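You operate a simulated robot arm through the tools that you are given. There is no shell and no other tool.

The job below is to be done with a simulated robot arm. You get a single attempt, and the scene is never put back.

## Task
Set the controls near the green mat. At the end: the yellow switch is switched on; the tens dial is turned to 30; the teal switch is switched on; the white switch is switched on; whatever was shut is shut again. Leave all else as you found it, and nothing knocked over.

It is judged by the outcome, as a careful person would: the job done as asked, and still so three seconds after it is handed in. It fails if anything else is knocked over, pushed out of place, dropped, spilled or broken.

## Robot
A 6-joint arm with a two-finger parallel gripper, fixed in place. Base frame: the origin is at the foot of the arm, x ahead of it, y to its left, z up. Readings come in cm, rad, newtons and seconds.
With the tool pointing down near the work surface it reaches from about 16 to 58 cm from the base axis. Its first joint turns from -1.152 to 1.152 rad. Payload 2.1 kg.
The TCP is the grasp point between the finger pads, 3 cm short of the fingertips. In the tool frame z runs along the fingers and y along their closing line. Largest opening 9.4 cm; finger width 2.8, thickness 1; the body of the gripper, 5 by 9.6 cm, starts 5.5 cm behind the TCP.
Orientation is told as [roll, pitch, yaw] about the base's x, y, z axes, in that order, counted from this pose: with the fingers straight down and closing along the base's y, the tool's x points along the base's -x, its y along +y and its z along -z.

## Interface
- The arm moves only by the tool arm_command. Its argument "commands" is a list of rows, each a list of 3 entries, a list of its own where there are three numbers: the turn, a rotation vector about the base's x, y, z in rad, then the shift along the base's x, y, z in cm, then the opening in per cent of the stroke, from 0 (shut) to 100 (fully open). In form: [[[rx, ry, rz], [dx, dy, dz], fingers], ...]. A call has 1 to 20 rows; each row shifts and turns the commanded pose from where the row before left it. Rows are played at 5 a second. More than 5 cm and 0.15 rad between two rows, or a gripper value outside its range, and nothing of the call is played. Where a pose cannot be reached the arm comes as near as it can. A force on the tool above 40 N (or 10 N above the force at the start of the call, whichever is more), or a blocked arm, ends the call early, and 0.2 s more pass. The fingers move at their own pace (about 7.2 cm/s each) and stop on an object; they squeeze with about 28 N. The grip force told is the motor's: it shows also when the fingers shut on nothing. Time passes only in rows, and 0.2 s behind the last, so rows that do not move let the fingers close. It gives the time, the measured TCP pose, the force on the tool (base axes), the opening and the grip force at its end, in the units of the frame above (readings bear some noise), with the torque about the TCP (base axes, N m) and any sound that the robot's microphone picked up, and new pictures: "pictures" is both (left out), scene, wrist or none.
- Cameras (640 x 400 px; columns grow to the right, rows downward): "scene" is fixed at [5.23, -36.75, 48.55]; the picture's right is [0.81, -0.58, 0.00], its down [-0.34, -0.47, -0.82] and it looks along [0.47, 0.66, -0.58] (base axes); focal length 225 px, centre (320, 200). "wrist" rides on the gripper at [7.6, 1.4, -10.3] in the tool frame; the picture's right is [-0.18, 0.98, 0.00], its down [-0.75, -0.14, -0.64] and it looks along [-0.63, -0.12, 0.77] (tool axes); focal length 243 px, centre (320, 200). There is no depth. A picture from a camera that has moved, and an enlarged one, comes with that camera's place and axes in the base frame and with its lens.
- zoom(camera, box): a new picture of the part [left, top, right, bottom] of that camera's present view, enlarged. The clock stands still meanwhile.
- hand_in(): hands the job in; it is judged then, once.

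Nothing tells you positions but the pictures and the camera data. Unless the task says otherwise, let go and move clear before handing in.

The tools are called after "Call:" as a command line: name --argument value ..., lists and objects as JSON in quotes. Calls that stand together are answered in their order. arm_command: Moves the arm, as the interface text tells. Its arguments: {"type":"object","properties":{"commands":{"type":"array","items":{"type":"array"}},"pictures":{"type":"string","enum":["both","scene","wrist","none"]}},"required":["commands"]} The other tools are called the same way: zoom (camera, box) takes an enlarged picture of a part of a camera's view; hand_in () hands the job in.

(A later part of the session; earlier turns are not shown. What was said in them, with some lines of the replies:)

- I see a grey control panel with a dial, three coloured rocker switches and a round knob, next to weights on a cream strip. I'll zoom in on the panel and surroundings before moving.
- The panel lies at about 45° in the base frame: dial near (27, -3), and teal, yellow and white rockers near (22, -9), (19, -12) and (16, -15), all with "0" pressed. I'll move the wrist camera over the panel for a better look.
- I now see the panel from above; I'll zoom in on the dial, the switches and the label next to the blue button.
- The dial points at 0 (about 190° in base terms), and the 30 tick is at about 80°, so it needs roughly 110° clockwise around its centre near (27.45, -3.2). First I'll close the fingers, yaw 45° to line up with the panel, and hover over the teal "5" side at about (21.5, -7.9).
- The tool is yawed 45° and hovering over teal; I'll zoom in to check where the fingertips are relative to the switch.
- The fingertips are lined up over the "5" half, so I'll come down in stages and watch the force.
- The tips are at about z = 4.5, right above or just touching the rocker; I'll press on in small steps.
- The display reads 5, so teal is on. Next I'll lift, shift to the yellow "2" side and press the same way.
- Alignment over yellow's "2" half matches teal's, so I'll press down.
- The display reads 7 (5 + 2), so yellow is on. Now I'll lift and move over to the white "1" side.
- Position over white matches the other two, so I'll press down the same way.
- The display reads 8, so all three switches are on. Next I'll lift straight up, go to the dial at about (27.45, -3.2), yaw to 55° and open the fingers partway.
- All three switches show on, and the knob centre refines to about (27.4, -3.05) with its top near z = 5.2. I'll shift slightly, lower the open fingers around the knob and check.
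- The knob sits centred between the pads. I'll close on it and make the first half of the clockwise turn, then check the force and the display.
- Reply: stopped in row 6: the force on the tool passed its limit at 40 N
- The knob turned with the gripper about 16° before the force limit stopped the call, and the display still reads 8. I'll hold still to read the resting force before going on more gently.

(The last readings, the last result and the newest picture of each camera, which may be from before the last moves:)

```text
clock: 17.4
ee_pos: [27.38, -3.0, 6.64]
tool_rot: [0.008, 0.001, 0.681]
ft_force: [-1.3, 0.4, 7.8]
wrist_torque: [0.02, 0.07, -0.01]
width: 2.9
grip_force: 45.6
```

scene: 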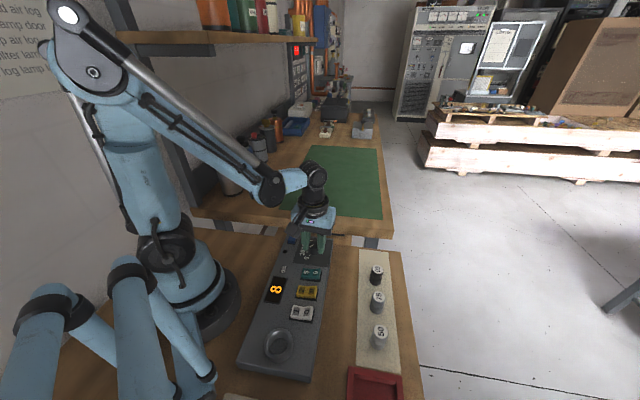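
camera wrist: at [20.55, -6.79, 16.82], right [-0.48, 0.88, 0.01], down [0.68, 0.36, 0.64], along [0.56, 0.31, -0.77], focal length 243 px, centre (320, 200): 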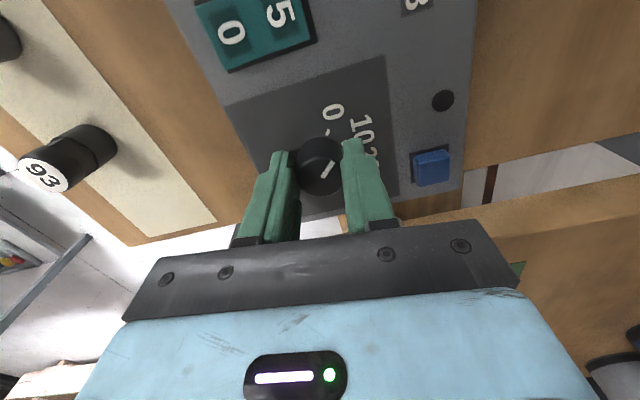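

Call:
arm_command --commands '[[[0, 0, -0.05], [0, 0, 0], 0], [[0, 0, -0.05], [0, 0, 0], 0], [[0, 0, -0.05], [0, 0, 0], 0]]' --pictures "wrist"

Call:
zoom --camera "wrist" --box '[220, 90, 420, 230]'

```text
clock: 18.1
ee_pos: [27.34, -2.87, 6.63]
tool_rot: [0.008, 0.002, 0.532]
ft_force: [-6.8, 0.3, -21.2]
wrist_torque: [0.07, 0.22, 0.0]
width: 2.87
grip_force: 44.7
camera wrist: at [20.06, -5.7, 16.83], right [-0.34, 0.94, 0.01], down [0.72, 0.26, 0.64], along [0.6, 0.22, -0.77], focal length 243 px, centre (320, 200)
```

wrist: 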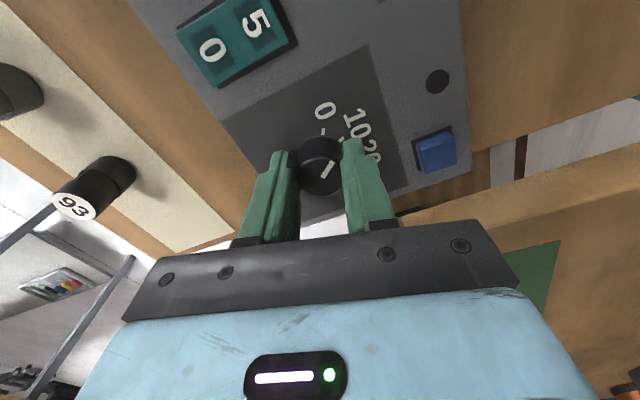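

```text
2.86 times, centred on (320, 160) of wrist
camera zoom: at [20.06, -5.7, 16.83], right [-0.34, 0.94, 0.01], down [0.72, 0.26, 0.64], along [0.6, 0.22, -0.77], focal length 693 px, centre (320, 314)
```

zoom: 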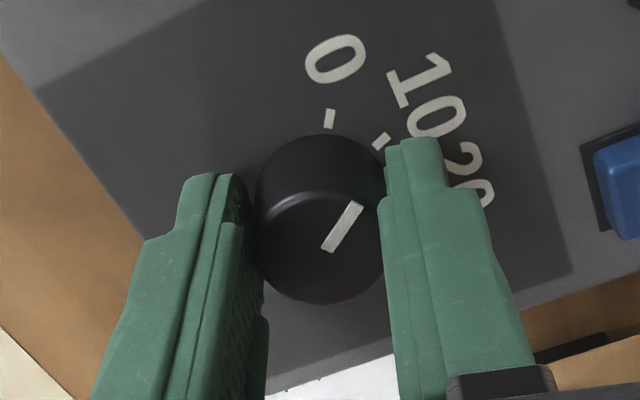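

The knob is following (about 25° turned so far), though there is a vertical preload. I'll ease z down a little while continuing slowly.

Call:
arm_command --commands '[[[0, 0, 0], [0, 0, -0.06], 0], [[0, 0, 0], [0, 0, 0], 0]]' --pictures "none"

```text
clock: 18.8
ee_pos: [27.51, -2.91, 6.54]
tool_rot: [0.008, 0.005, 0.529]
ft_force: [-17.6, 1.2, 31.8]
wrist_torque: [0.27, 0.15, 0.03]
width: 2.88
grip_force: 45.0
```

The grip is very stiff (about 900 N/cm), so I'll trim the commanded position with tiny shifts to relieve the preload.

Call:
arm_command --commands '[[[0, 0, 0], [-0.02, 0, 0.036], 0], [[0, 0, 0], [0, 0, 0], 0]]' --pictures "none"

```text
clock: 19.4
ee_pos: [27.52, -2.87, 6.49]
tool_rot: [0.007, 0.001, 0.532]
ft_force: [-7.6, 6.2, 10.6]
wrist_torque: [-0.39, 1.33, 0.03]
width: 2.89
grip_force: 44.7
```

Call:
arm_command --commands '[[[0, 0, -0.04], [-0.008, 0.006, 0.012], 0], [[0, 0, -0.05], [0, 0, 0], 0], [[0, 0, -0.05], [0, 0, 0], 0], [[0, 0, -0.05], [0, 0, 0], 0]]' --pictures "scene"

Call:
zoom --camera "scene" --box '[250, 220, 350, 310]'

```text
clock: 20.4
ee_pos: [27.38, -3.03, 6.63]
tool_rot: [0.007, 0.001, 0.34]
ft_force: [-14.5, 9.4, 3.3]
wrist_torque: [0.69, -0.07, 0.0]
width: 2.89
grip_force: 45.2
```

scene: 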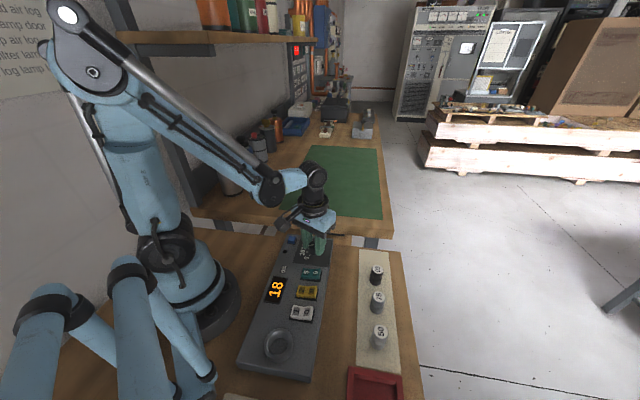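

```text
4.44 times, centred on (300, 265) of scene
camera zoom: at [5.23, -36.75, 48.55], right [0.81, -0.58, 0.0], down [-0.34, -0.47, -0.82], along [0.47, 0.66, -0.58], focal length 1000 px, centre (409, -89)
```

zoom: 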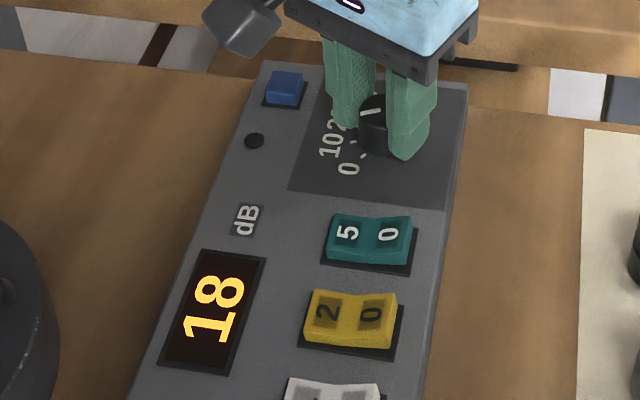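

The display reads 18, so the dial is now at 10. I'll keep turning clockwise with small trims to hold the side force down.

Call:
arm_command --commands '[[[0, 0, -0.03], [-0.012, 0.008, 0], 0], [[0, 0, -0.05], [-0.003, 0.002, 0], 0], [[0, 0, -0.05], [-0.003, 0.002, 0], 0], [[0, 0, -0.05], [-0.003, 0.002, 0], 0], [[0, 0, -0.05], [-0.003, 0.002, 0], 0]]' --pictures "none"

```text
clock: 21.6
ee_pos: [27.35, -3.0, 6.57]
tool_rot: [0.01, 0.0, 0.111]
ft_force: [-5.4, 17.3, 32.6]
wrist_torque: [0.53, 0.67, 0.08]
width: 2.87
grip_force: 45.0
```

Call:
arm_command --commands '[[[0, 0, 0], [-0.004, 0.016, 0.034], 0], [[0, 0, -0.04], [0, 0, 0], 0], [[0, 0, -0.05], [0, 0.002, 0.003], 0], [[0, 0, -0.05], [0, 0.002, 0.003], 0]]' --pictures "scene"

Call:
zoom --camera "scene" --box '[250, 220, 350, 310]'

```text
clock: 22.6
ee_pos: [27.27, -2.97, 6.52]
tool_rot: [0.01, 0.001, -0.026]
ft_force: [-7.2, 18.5, 0.3]
wrist_torque: [0.53, -1.04, 0.05]
width: 2.91
grip_force: 44.8
```

scene: 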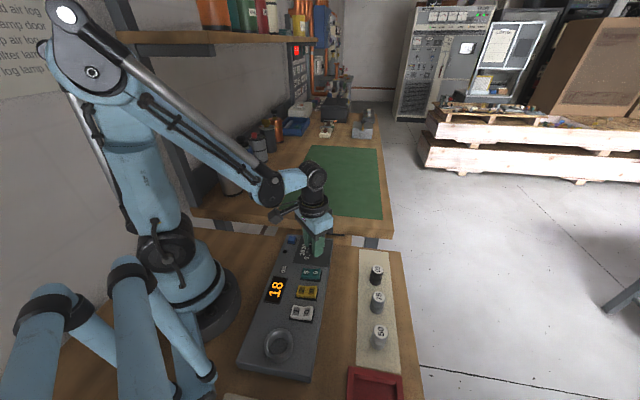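

```text
4.44 times, centred on (300, 265) of scene
camera zoom: at [5.23, -36.75, 48.55], right [0.81, -0.58, 0.0], down [-0.34, -0.47, -0.82], along [0.47, 0.66, -0.58], focal length 1000 px, centre (409, -89)
```

zoom: 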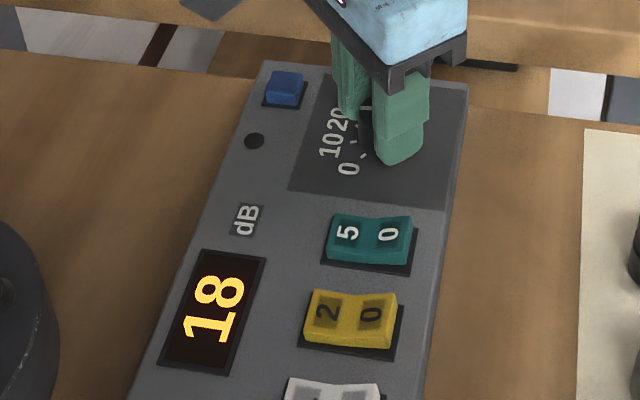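

Turned about 57° in total with the display still at 18; I'll keep turning with trims.

Call:
arm_command --commands '[[[0, 0, 0], [-0.006, 0.018, 0], 0], [[0, 0, -0.05], [0, 0.004, 0], 0], [[0, 0, -0.05], [0, 0.004, 0], 0], [[0, 0, -0.05], [0, 0.004, 0], 0], [[0, 0, -0.05], [0, 0.004, 0], 0]]' --pictures "scene"

Call:
zoom --camera "scene" --box '[250, 220, 350, 310]'

```text
clock: 23.8
ee_pos: [27.38, -2.83, 6.58]
tool_rot: [0.015, 0.001, -0.226]
ft_force: [-3.9, 25.9, -27.2]
wrist_torque: [0.59, 0.13, 0.03]
width: 2.9
grip_force: 45.1
```

scene: 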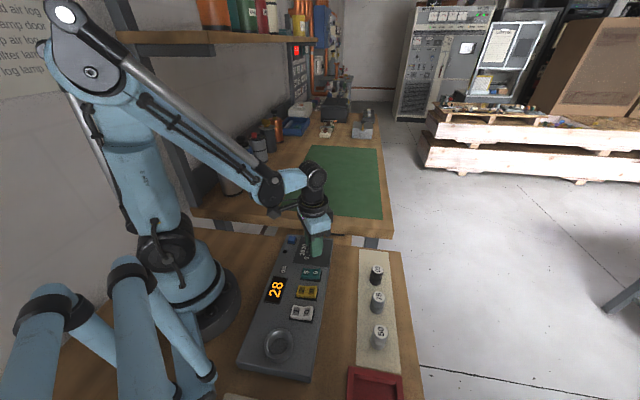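

```text
4.44 times, centred on (300, 265) of scene
camera zoom: at [5.24, -36.75, 48.55], right [0.81, -0.58, 0.0], down [-0.34, -0.47, -0.82], along [0.47, 0.66, -0.58], focal length 1000 px, centre (409, -89)
```

zoom: 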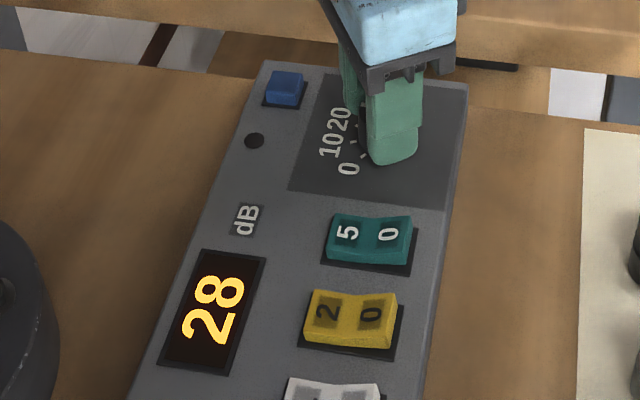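

The display reads 28, so the dial is at 20. I'll trim out the preload and continue toward 30.

Call:
arm_command --commands '[[[0, 0, 0], [-0.004, 0.026, -0.028], 0], [[0, 0, -0.04], [0, 0.004, 0], 0], [[0, 0, -0.05], [0.002, 0.004, 0], 0], [[0, 0, -0.05], [0.002, 0.004, 0], 0]]' --pictures "none"

```text
clock: 24.8
ee_pos: [27.44, -2.81, 6.56]
tool_rot: [0.011, 0.005, -0.367]
ft_force: [-10.0, 21.1, 17.1]
wrist_torque: [0.98, 1.24, 0.01]
width: 2.9
grip_force: 45.0
```

Call:
arm_command --commands '[[[0, 0, 0], [-0.01, 0.022, 0.018], 0], [[0, 0, -0.04], [0, 0.003, 0], 0], [[0, 0, -0.05], [0, 0.003, 0], 0], [[0, 0, -0.05], [0, 0.003, 0], 0], [[0, 0, -0.05], [0, 0.003, 0], 0]]' --pictures "scene"

Call:
zoom --camera "scene" --box '[250, 220, 350, 310]'

```text
clock: 25.9
ee_pos: [27.43, -2.81, 6.59]
tool_rot: [0.011, 0.003, -0.556]
ft_force: [-2.5, 26.1, -2.6]
wrist_torque: [0.09, -0.74, 0.08]
width: 2.91
grip_force: 45.2
```

scene: 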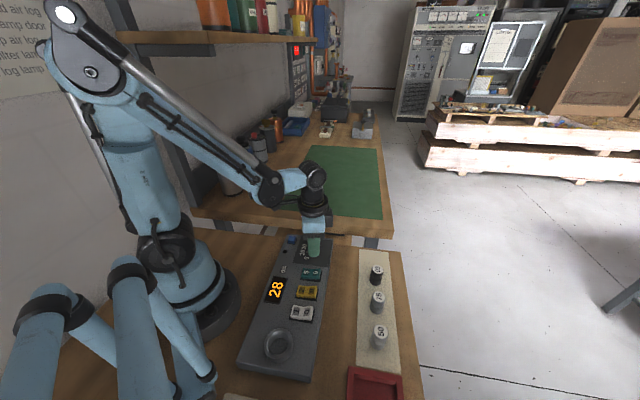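

```text
4.44 times, centred on (300, 265) of scene
camera zoom: at [5.23, -36.75, 48.55], right [0.81, -0.58, 0.0], down [-0.34, -0.47, -0.82], along [0.47, 0.66, -0.58], focal length 1000 px, centre (409, -89)
```

zoom: 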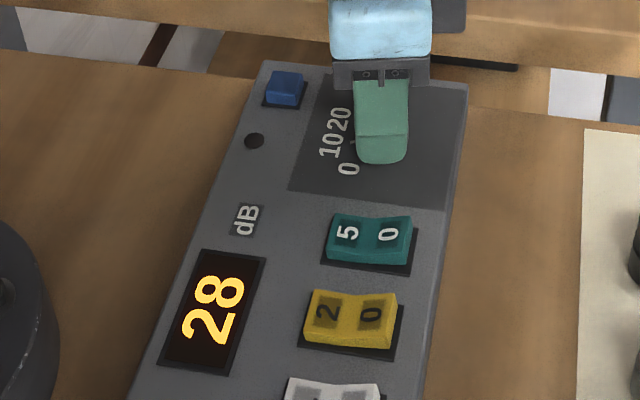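

About 87° turned so far; I'll continue with trims toward the 30 position.

Call:
arm_command --commands '[[[0, 0, 0], [-0.003, 0.028, 0], 0], [[0, 0, -0.05], [0, 0.003, 0], 0], [[0, 0, -0.05], [0, 0.003, 0], 0], [[0, 0, -0.05], [0, 0.003, 0], 0], [[0, 0, -0.05], [0, 0.003, 0], 0]]' --pictures "scene"

Call:
zoom --camera "scene" --box '[250, 220, 350, 310]'

```text
clock: 27.1
ee_pos: [27.37, -2.64, 6.57]
tool_rot: [0.012, 0.002, -0.759]
ft_force: [14.7, 19.8, -9.6]
wrist_torque: [0.2, -0.88, 0.02]
width: 2.87
grip_force: 44.9
```

scene: 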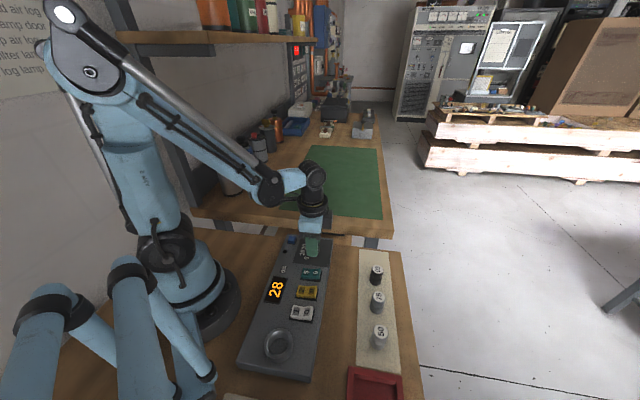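

```text
4.44 times, centred on (300, 265) of scene
camera zoom: at [5.23, -36.75, 48.55], right [0.81, -0.58, 0.0], down [-0.34, -0.47, -0.82], along [0.47, 0.66, -0.58], focal length 1000 px, centre (409, -89)
```

zoom: 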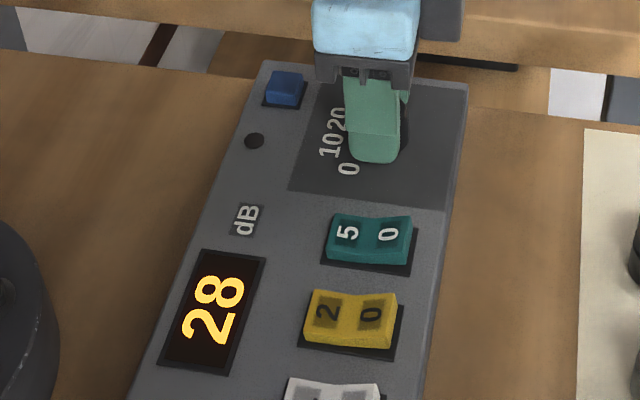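

Still 28 after about 98° of gripper rotation, so there may be a little slip; I'll look at the pointer.

Call:
zoom --camera "wrist" --box '[220, 90, 420, 230]'

Call:
zoom --camera "scene" --box '[285, 225, 335, 262]'

```text
2.86 times, centred on (320, 160) of wrist
camera zoom: at [22.72, 3.37, 16.87], right [0.81, 0.59, 0.01], down [0.45, -0.63, 0.64], along [0.38, -0.51, -0.77], focal length 693 px, centre (320, 314)
```

zoom: 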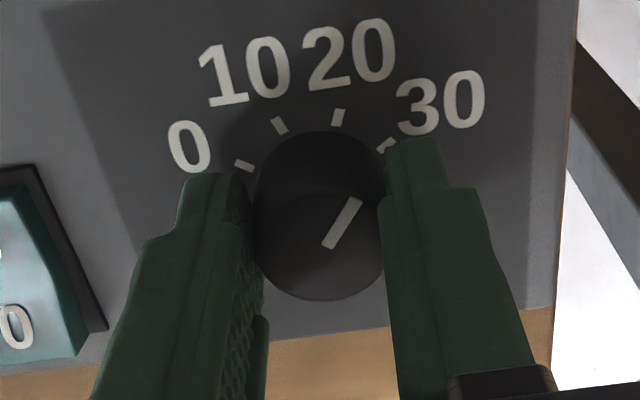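

```text
10.81 times, centred on (310, 244) of scene
camera zoom: at [5.23, -36.75, 48.55], right [0.81, -0.58, 0.0], down [-0.34, -0.47, -0.82], along [0.47, 0.66, -0.58], focal length 2433 px, centre (428, -270)
```

zoom: 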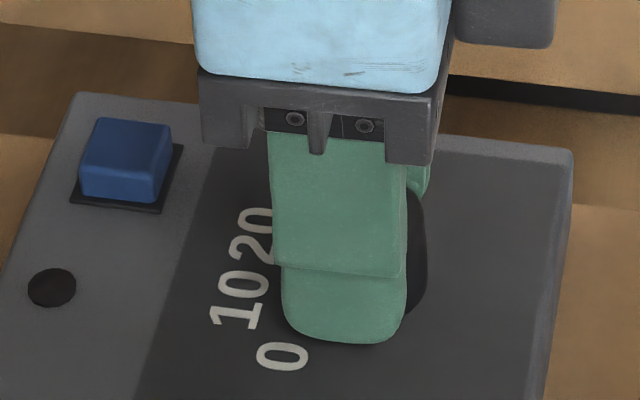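

No slip: the pointer is at about 94° and the 30 tick is at about 80°, so roughly 14° remains. I'll continue.

Call:
arm_command --commands '[[[0, 0, 0], [0.015, 0.02, -0.008], 0], [[0, 0, -0.05], [0.004, 0.003, 0], 0], [[0, 0, -0.05], [0.004, 0.003, 0], 0], [[0, 0, -0.05], [0.004, 0.003, 0], 0]]' --pictures "scene"

Call:
zoom --camera "scene" --box '[250, 220, 350, 310]'

Call:
zoom --camera "wrist" --box '[220, 90, 420, 230]'

```text
clock: 28.1
ee_pos: [27.44, -2.69, 6.54]
tool_rot: [0.013, 0.003, -0.908]
ft_force: [12.1, 20.8, 20.2]
wrist_torque: [0.27, -0.83, 0.07]
width: 2.85
grip_force: 44.6
```

scene: 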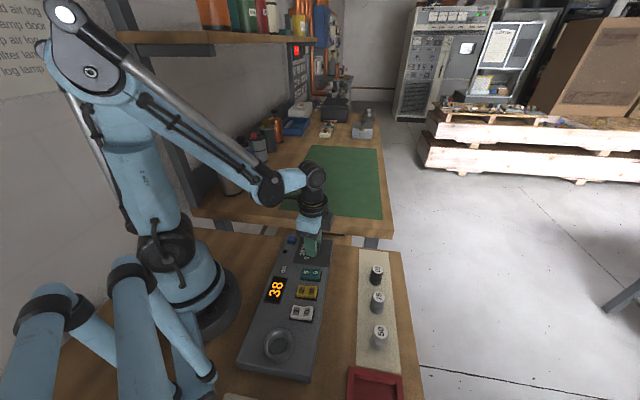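

```text
4.44 times, centred on (300, 265) of scene
camera zoom: at [5.23, -36.75, 48.55], right [0.81, -0.58, 0.0], down [-0.34, -0.47, -0.82], along [0.47, 0.66, -0.58], focal length 1000 px, centre (409, -89)
```

zoom: 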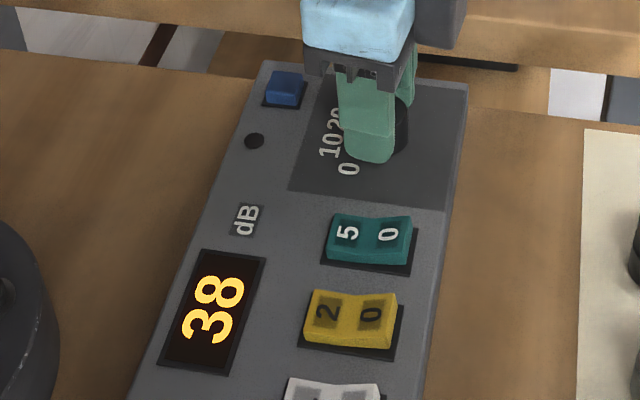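

```text
2.86 times, centred on (320, 160) of wrist
camera zoom: at [23.72, 3.99, 16.88], right [0.89, 0.46, 0.01], down [0.35, -0.69, 0.64], along [0.3, -0.56, -0.77], focal length 693 px, centre (320, 314)
```

zoom: 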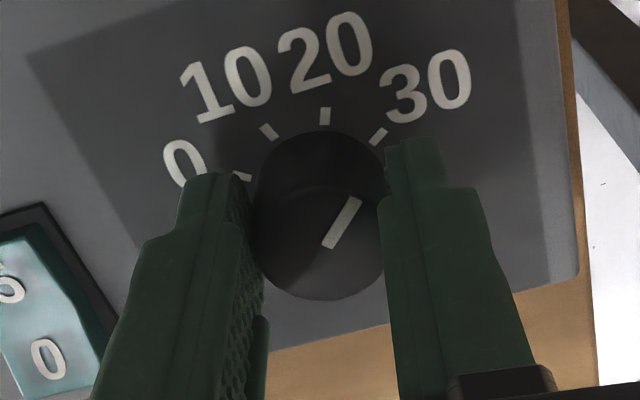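

The display reads 38 (30 + 8), and the pointer is about 5° short of the 30 mark. I'll nudge it the last few degrees, then look before releasing.

Call:
arm_command --commands '[[[0, 0, 0], [0.012, 0.02, 0.02], 0], [[0, 0, -0.04], [0.003, 0.003, 0], 0], [[0, 0, -0.04], [0.003, 0.003, 0], 0], [[0, 0, 0], [0, 0, 0], 0]]' --pictures "scene"

Call:
zoom --camera "wrist" --box '[220, 90, 420, 230]'

```text
clock: 29.1
ee_pos: [27.41, -2.77, 6.53]
tool_rot: [0.013, 0.005, -0.985]
ft_force: [14.9, 20.5, 5.4]
wrist_torque: [0.4, -0.57, -0.01]
width: 2.9
grip_force: 45.1
```

scene: 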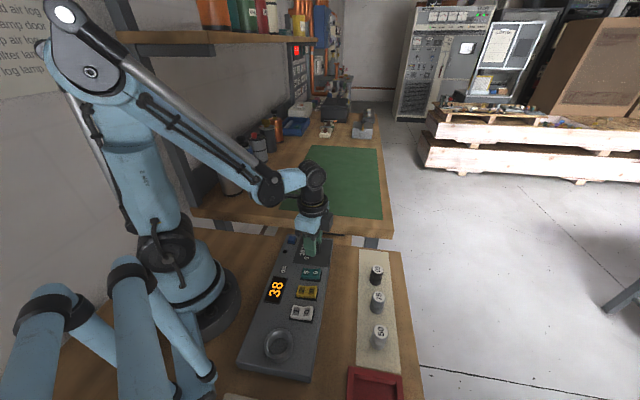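

```text
2.86 times, centred on (320, 160) of wrist
camera zoom: at [24.28, 4.27, 16.88], right [0.92, 0.39, 0.01], down [0.29, -0.71, 0.64], along [0.26, -0.58, -0.77], focal length 693 px, centre (320, 314)
```

zoom: 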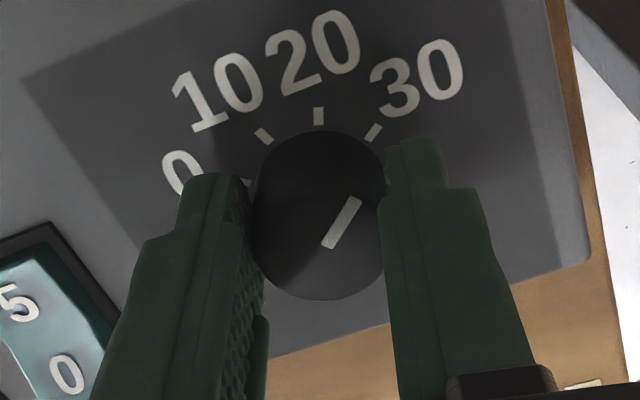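

The pointer lines up with the 30 tick and the display reads 38. I'll relieve the side load, open the fingers and lift straight up.

Call:
arm_command --commands '[[[0, 0, 0], [0.015, 0.02, 0.004], 0], [[0, 0, 0], [0, 0, 0], 48], [[0, 0, 0], [0, 0, 0], 48], [[0, 0, 0], [0, 0, 0], 48]]'

Call:
zoom --camera "wrist" --box '[220, 90, 420, 230]'

```text
clock: 30.1
ee_pos: [27.46, -2.79, 6.5]
tool_rot: [0.006, 0.002, -0.986]
ft_force: [-0.6, 0.7, -0.1]
wrist_torque: [0.01, 0.05, 0.0]
width: 4.5
grip_force: 0.1
camera wrist: at [24.25, 4.18, 16.85], right [0.92, 0.39, 0.01], down [0.3, -0.71, 0.64], along [0.25, -0.59, -0.77], focal length 243 px, centre (320, 200)
```

scene: 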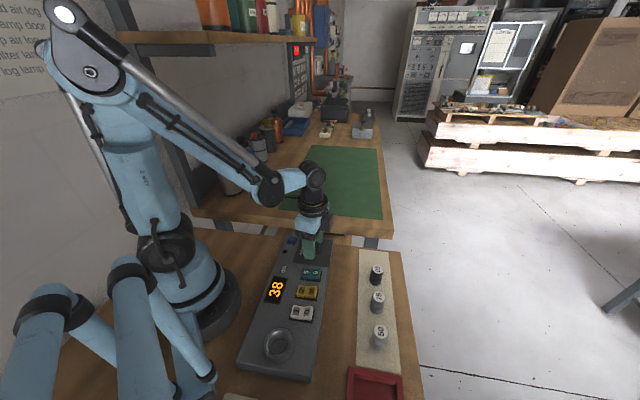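
wrist: 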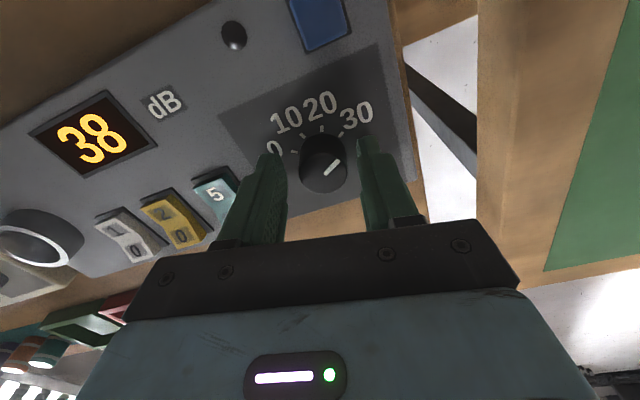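

```text
2.86 times, centred on (320, 160) of wrist
camera zoom: at [24.25, 4.18, 16.85], right [0.92, 0.39, 0.01], down [0.3, -0.71, 0.64], along [0.25, -0.59, -0.77], focal length 693 px, centre (320, 314)
```

zoom: 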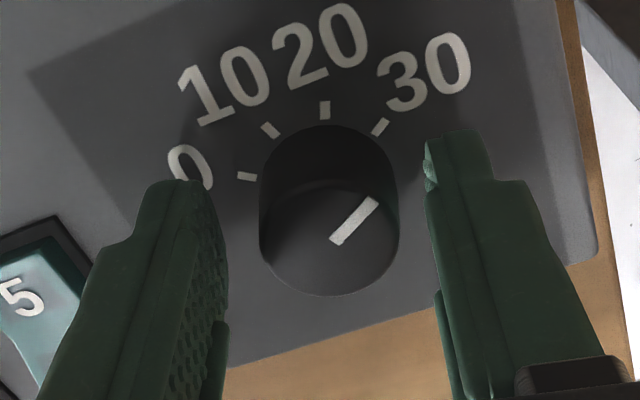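

Released cleanly with the display holding at 38. I'll lift straight up and move clear.

Call:
arm_command --commands '[[[0, 0, 0], [0, 0, 0.8], 48], [[0, 0, 0], [0, 0, 1.5], 48], [[0, 0, 0], [0, 0, 2.5], 48], [[0, 0, 0], [0, 0, 3], 48], [[0, 0, 0.1], [0, 0, 3], 48], [[0, 0, 0.1], [0.5, 0, 3], 48], [[0, 0, 0.1], [0.5, 0, 3], 60], [[0, 0, 0.1], [0.5, 0, 3], 80], [[0, 0, 0.1], [1, 0, 3], 100], [[0, 0, 0.1], [1, 0, 3], 100], [[0, 0, 0.1], [1, 0, 2], 100], [[0, 0, 0.1], [1, 0, 1], 100], [[0, 0, 0.1], [0, 0, 0], 100], [[0, 0, 0.085], [0, 0, 0], 100]]'

Call:
zoom --camera "scene" --box '[220, 220, 420, 400]'

Call:
zoom --camera "scene" --box '[260, 230, 350, 330]'

Call:
zoom --camera "scene" --box '[285, 230, 335, 262]'

```text
clock: 33.1
ee_pos: [32.94, -2.78, 35.38]
tool_rot: [0.005, 0.003, -0.001]
ft_force: [0.2, 0.0, 0.0]
wrist_torque: [-0.01, 0.0, 0.02]
width: 9.4
grip_force: 0.1
camera wrist: at [25.24, -1.53, 45.67], right [0.18, 0.98, 0.01], down [0.75, -0.14, 0.64], along [0.63, -0.11, -0.77], focal length 243 px, centre (320, 200)
```

scene: 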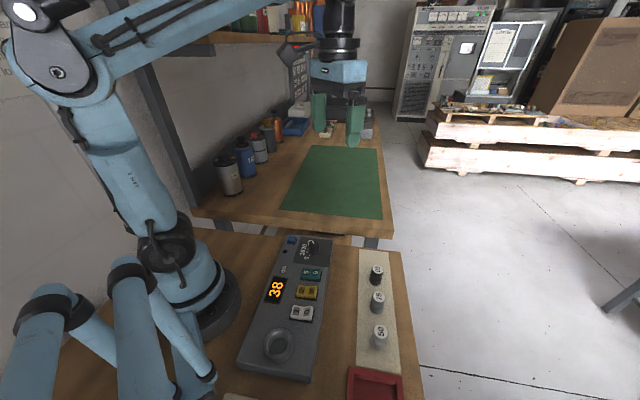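
wrist: 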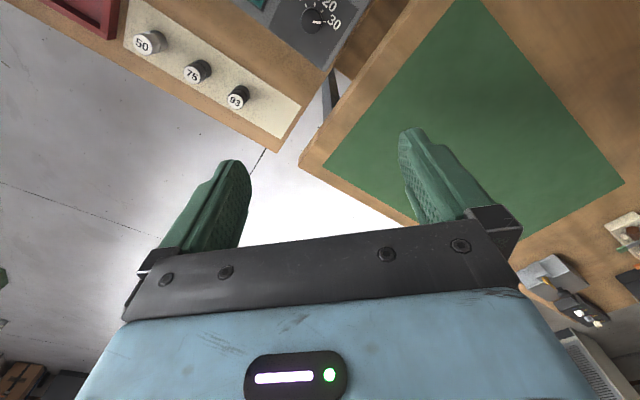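

```text
2.22 times, centred on (320, 310) of scene
camera zoom: at [5.23, -36.75, 48.55], right [0.81, -0.58, 0.0], down [-0.34, -0.47, -0.82], along [0.47, 0.66, -0.58], focal length 500 px, centre (320, -44)
```

zoom: 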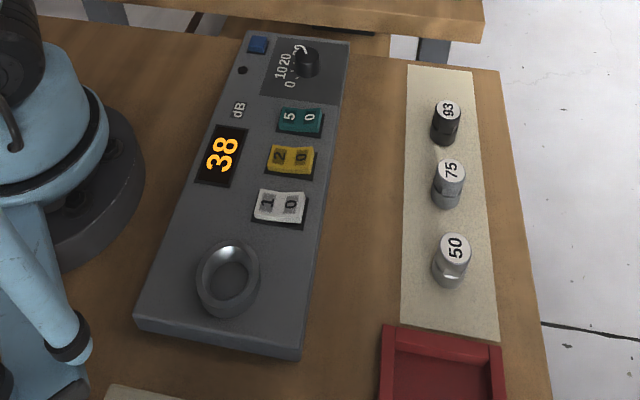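

```text
4.00 times, centred on (305, 280) of scene
camera zoom: at [5.23, -36.75, 48.55], right [0.81, -0.58, 0.0], down [-0.34, -0.47, -0.82], along [0.47, 0.66, -0.58], focal length 900 px, centre (380, -120)
```

zoom: 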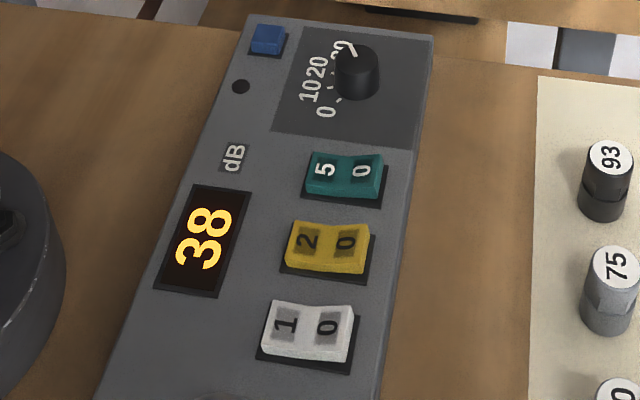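

```text
12.50 times, centred on (310, 246) of scene
camera zoom: at [5.23, -36.75, 48.55], right [0.81, -0.58, 0.0], down [-0.34, -0.47, -0.82], along [0.47, 0.66, -0.58], focal length 2813 px, centre (445, -375)
```

zoom: 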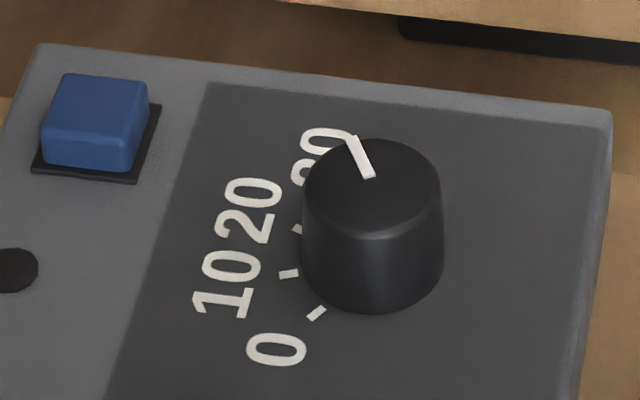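

The dial points at 30, all three switches are on and the display reads 38. The panel and everything around it are exactly where they were, nothing had to be opened, and the arm is clear, so I'm handing in.

Call:
hand_in

```text
The job is handed in.
```

The controls are set: the yellow, teal and white switches are on and the tens dial is at 30. The panel's display read 38 dB (30 + 5 + 2 + 1) just before I handed the job in.

- **Left as found:** The last pictures show the panel, the weights and everything else around it where they started. I didn't touch the blue reset button.
- **Shut items:** Nothing had to be opened, so there was nothing to shut again.
- **Dial:** The force limit stopped the arm once early in the turn. I finished more slowly, and the dial stayed at 30 after I let go.

The arm is open, lifted and clear of the panel.
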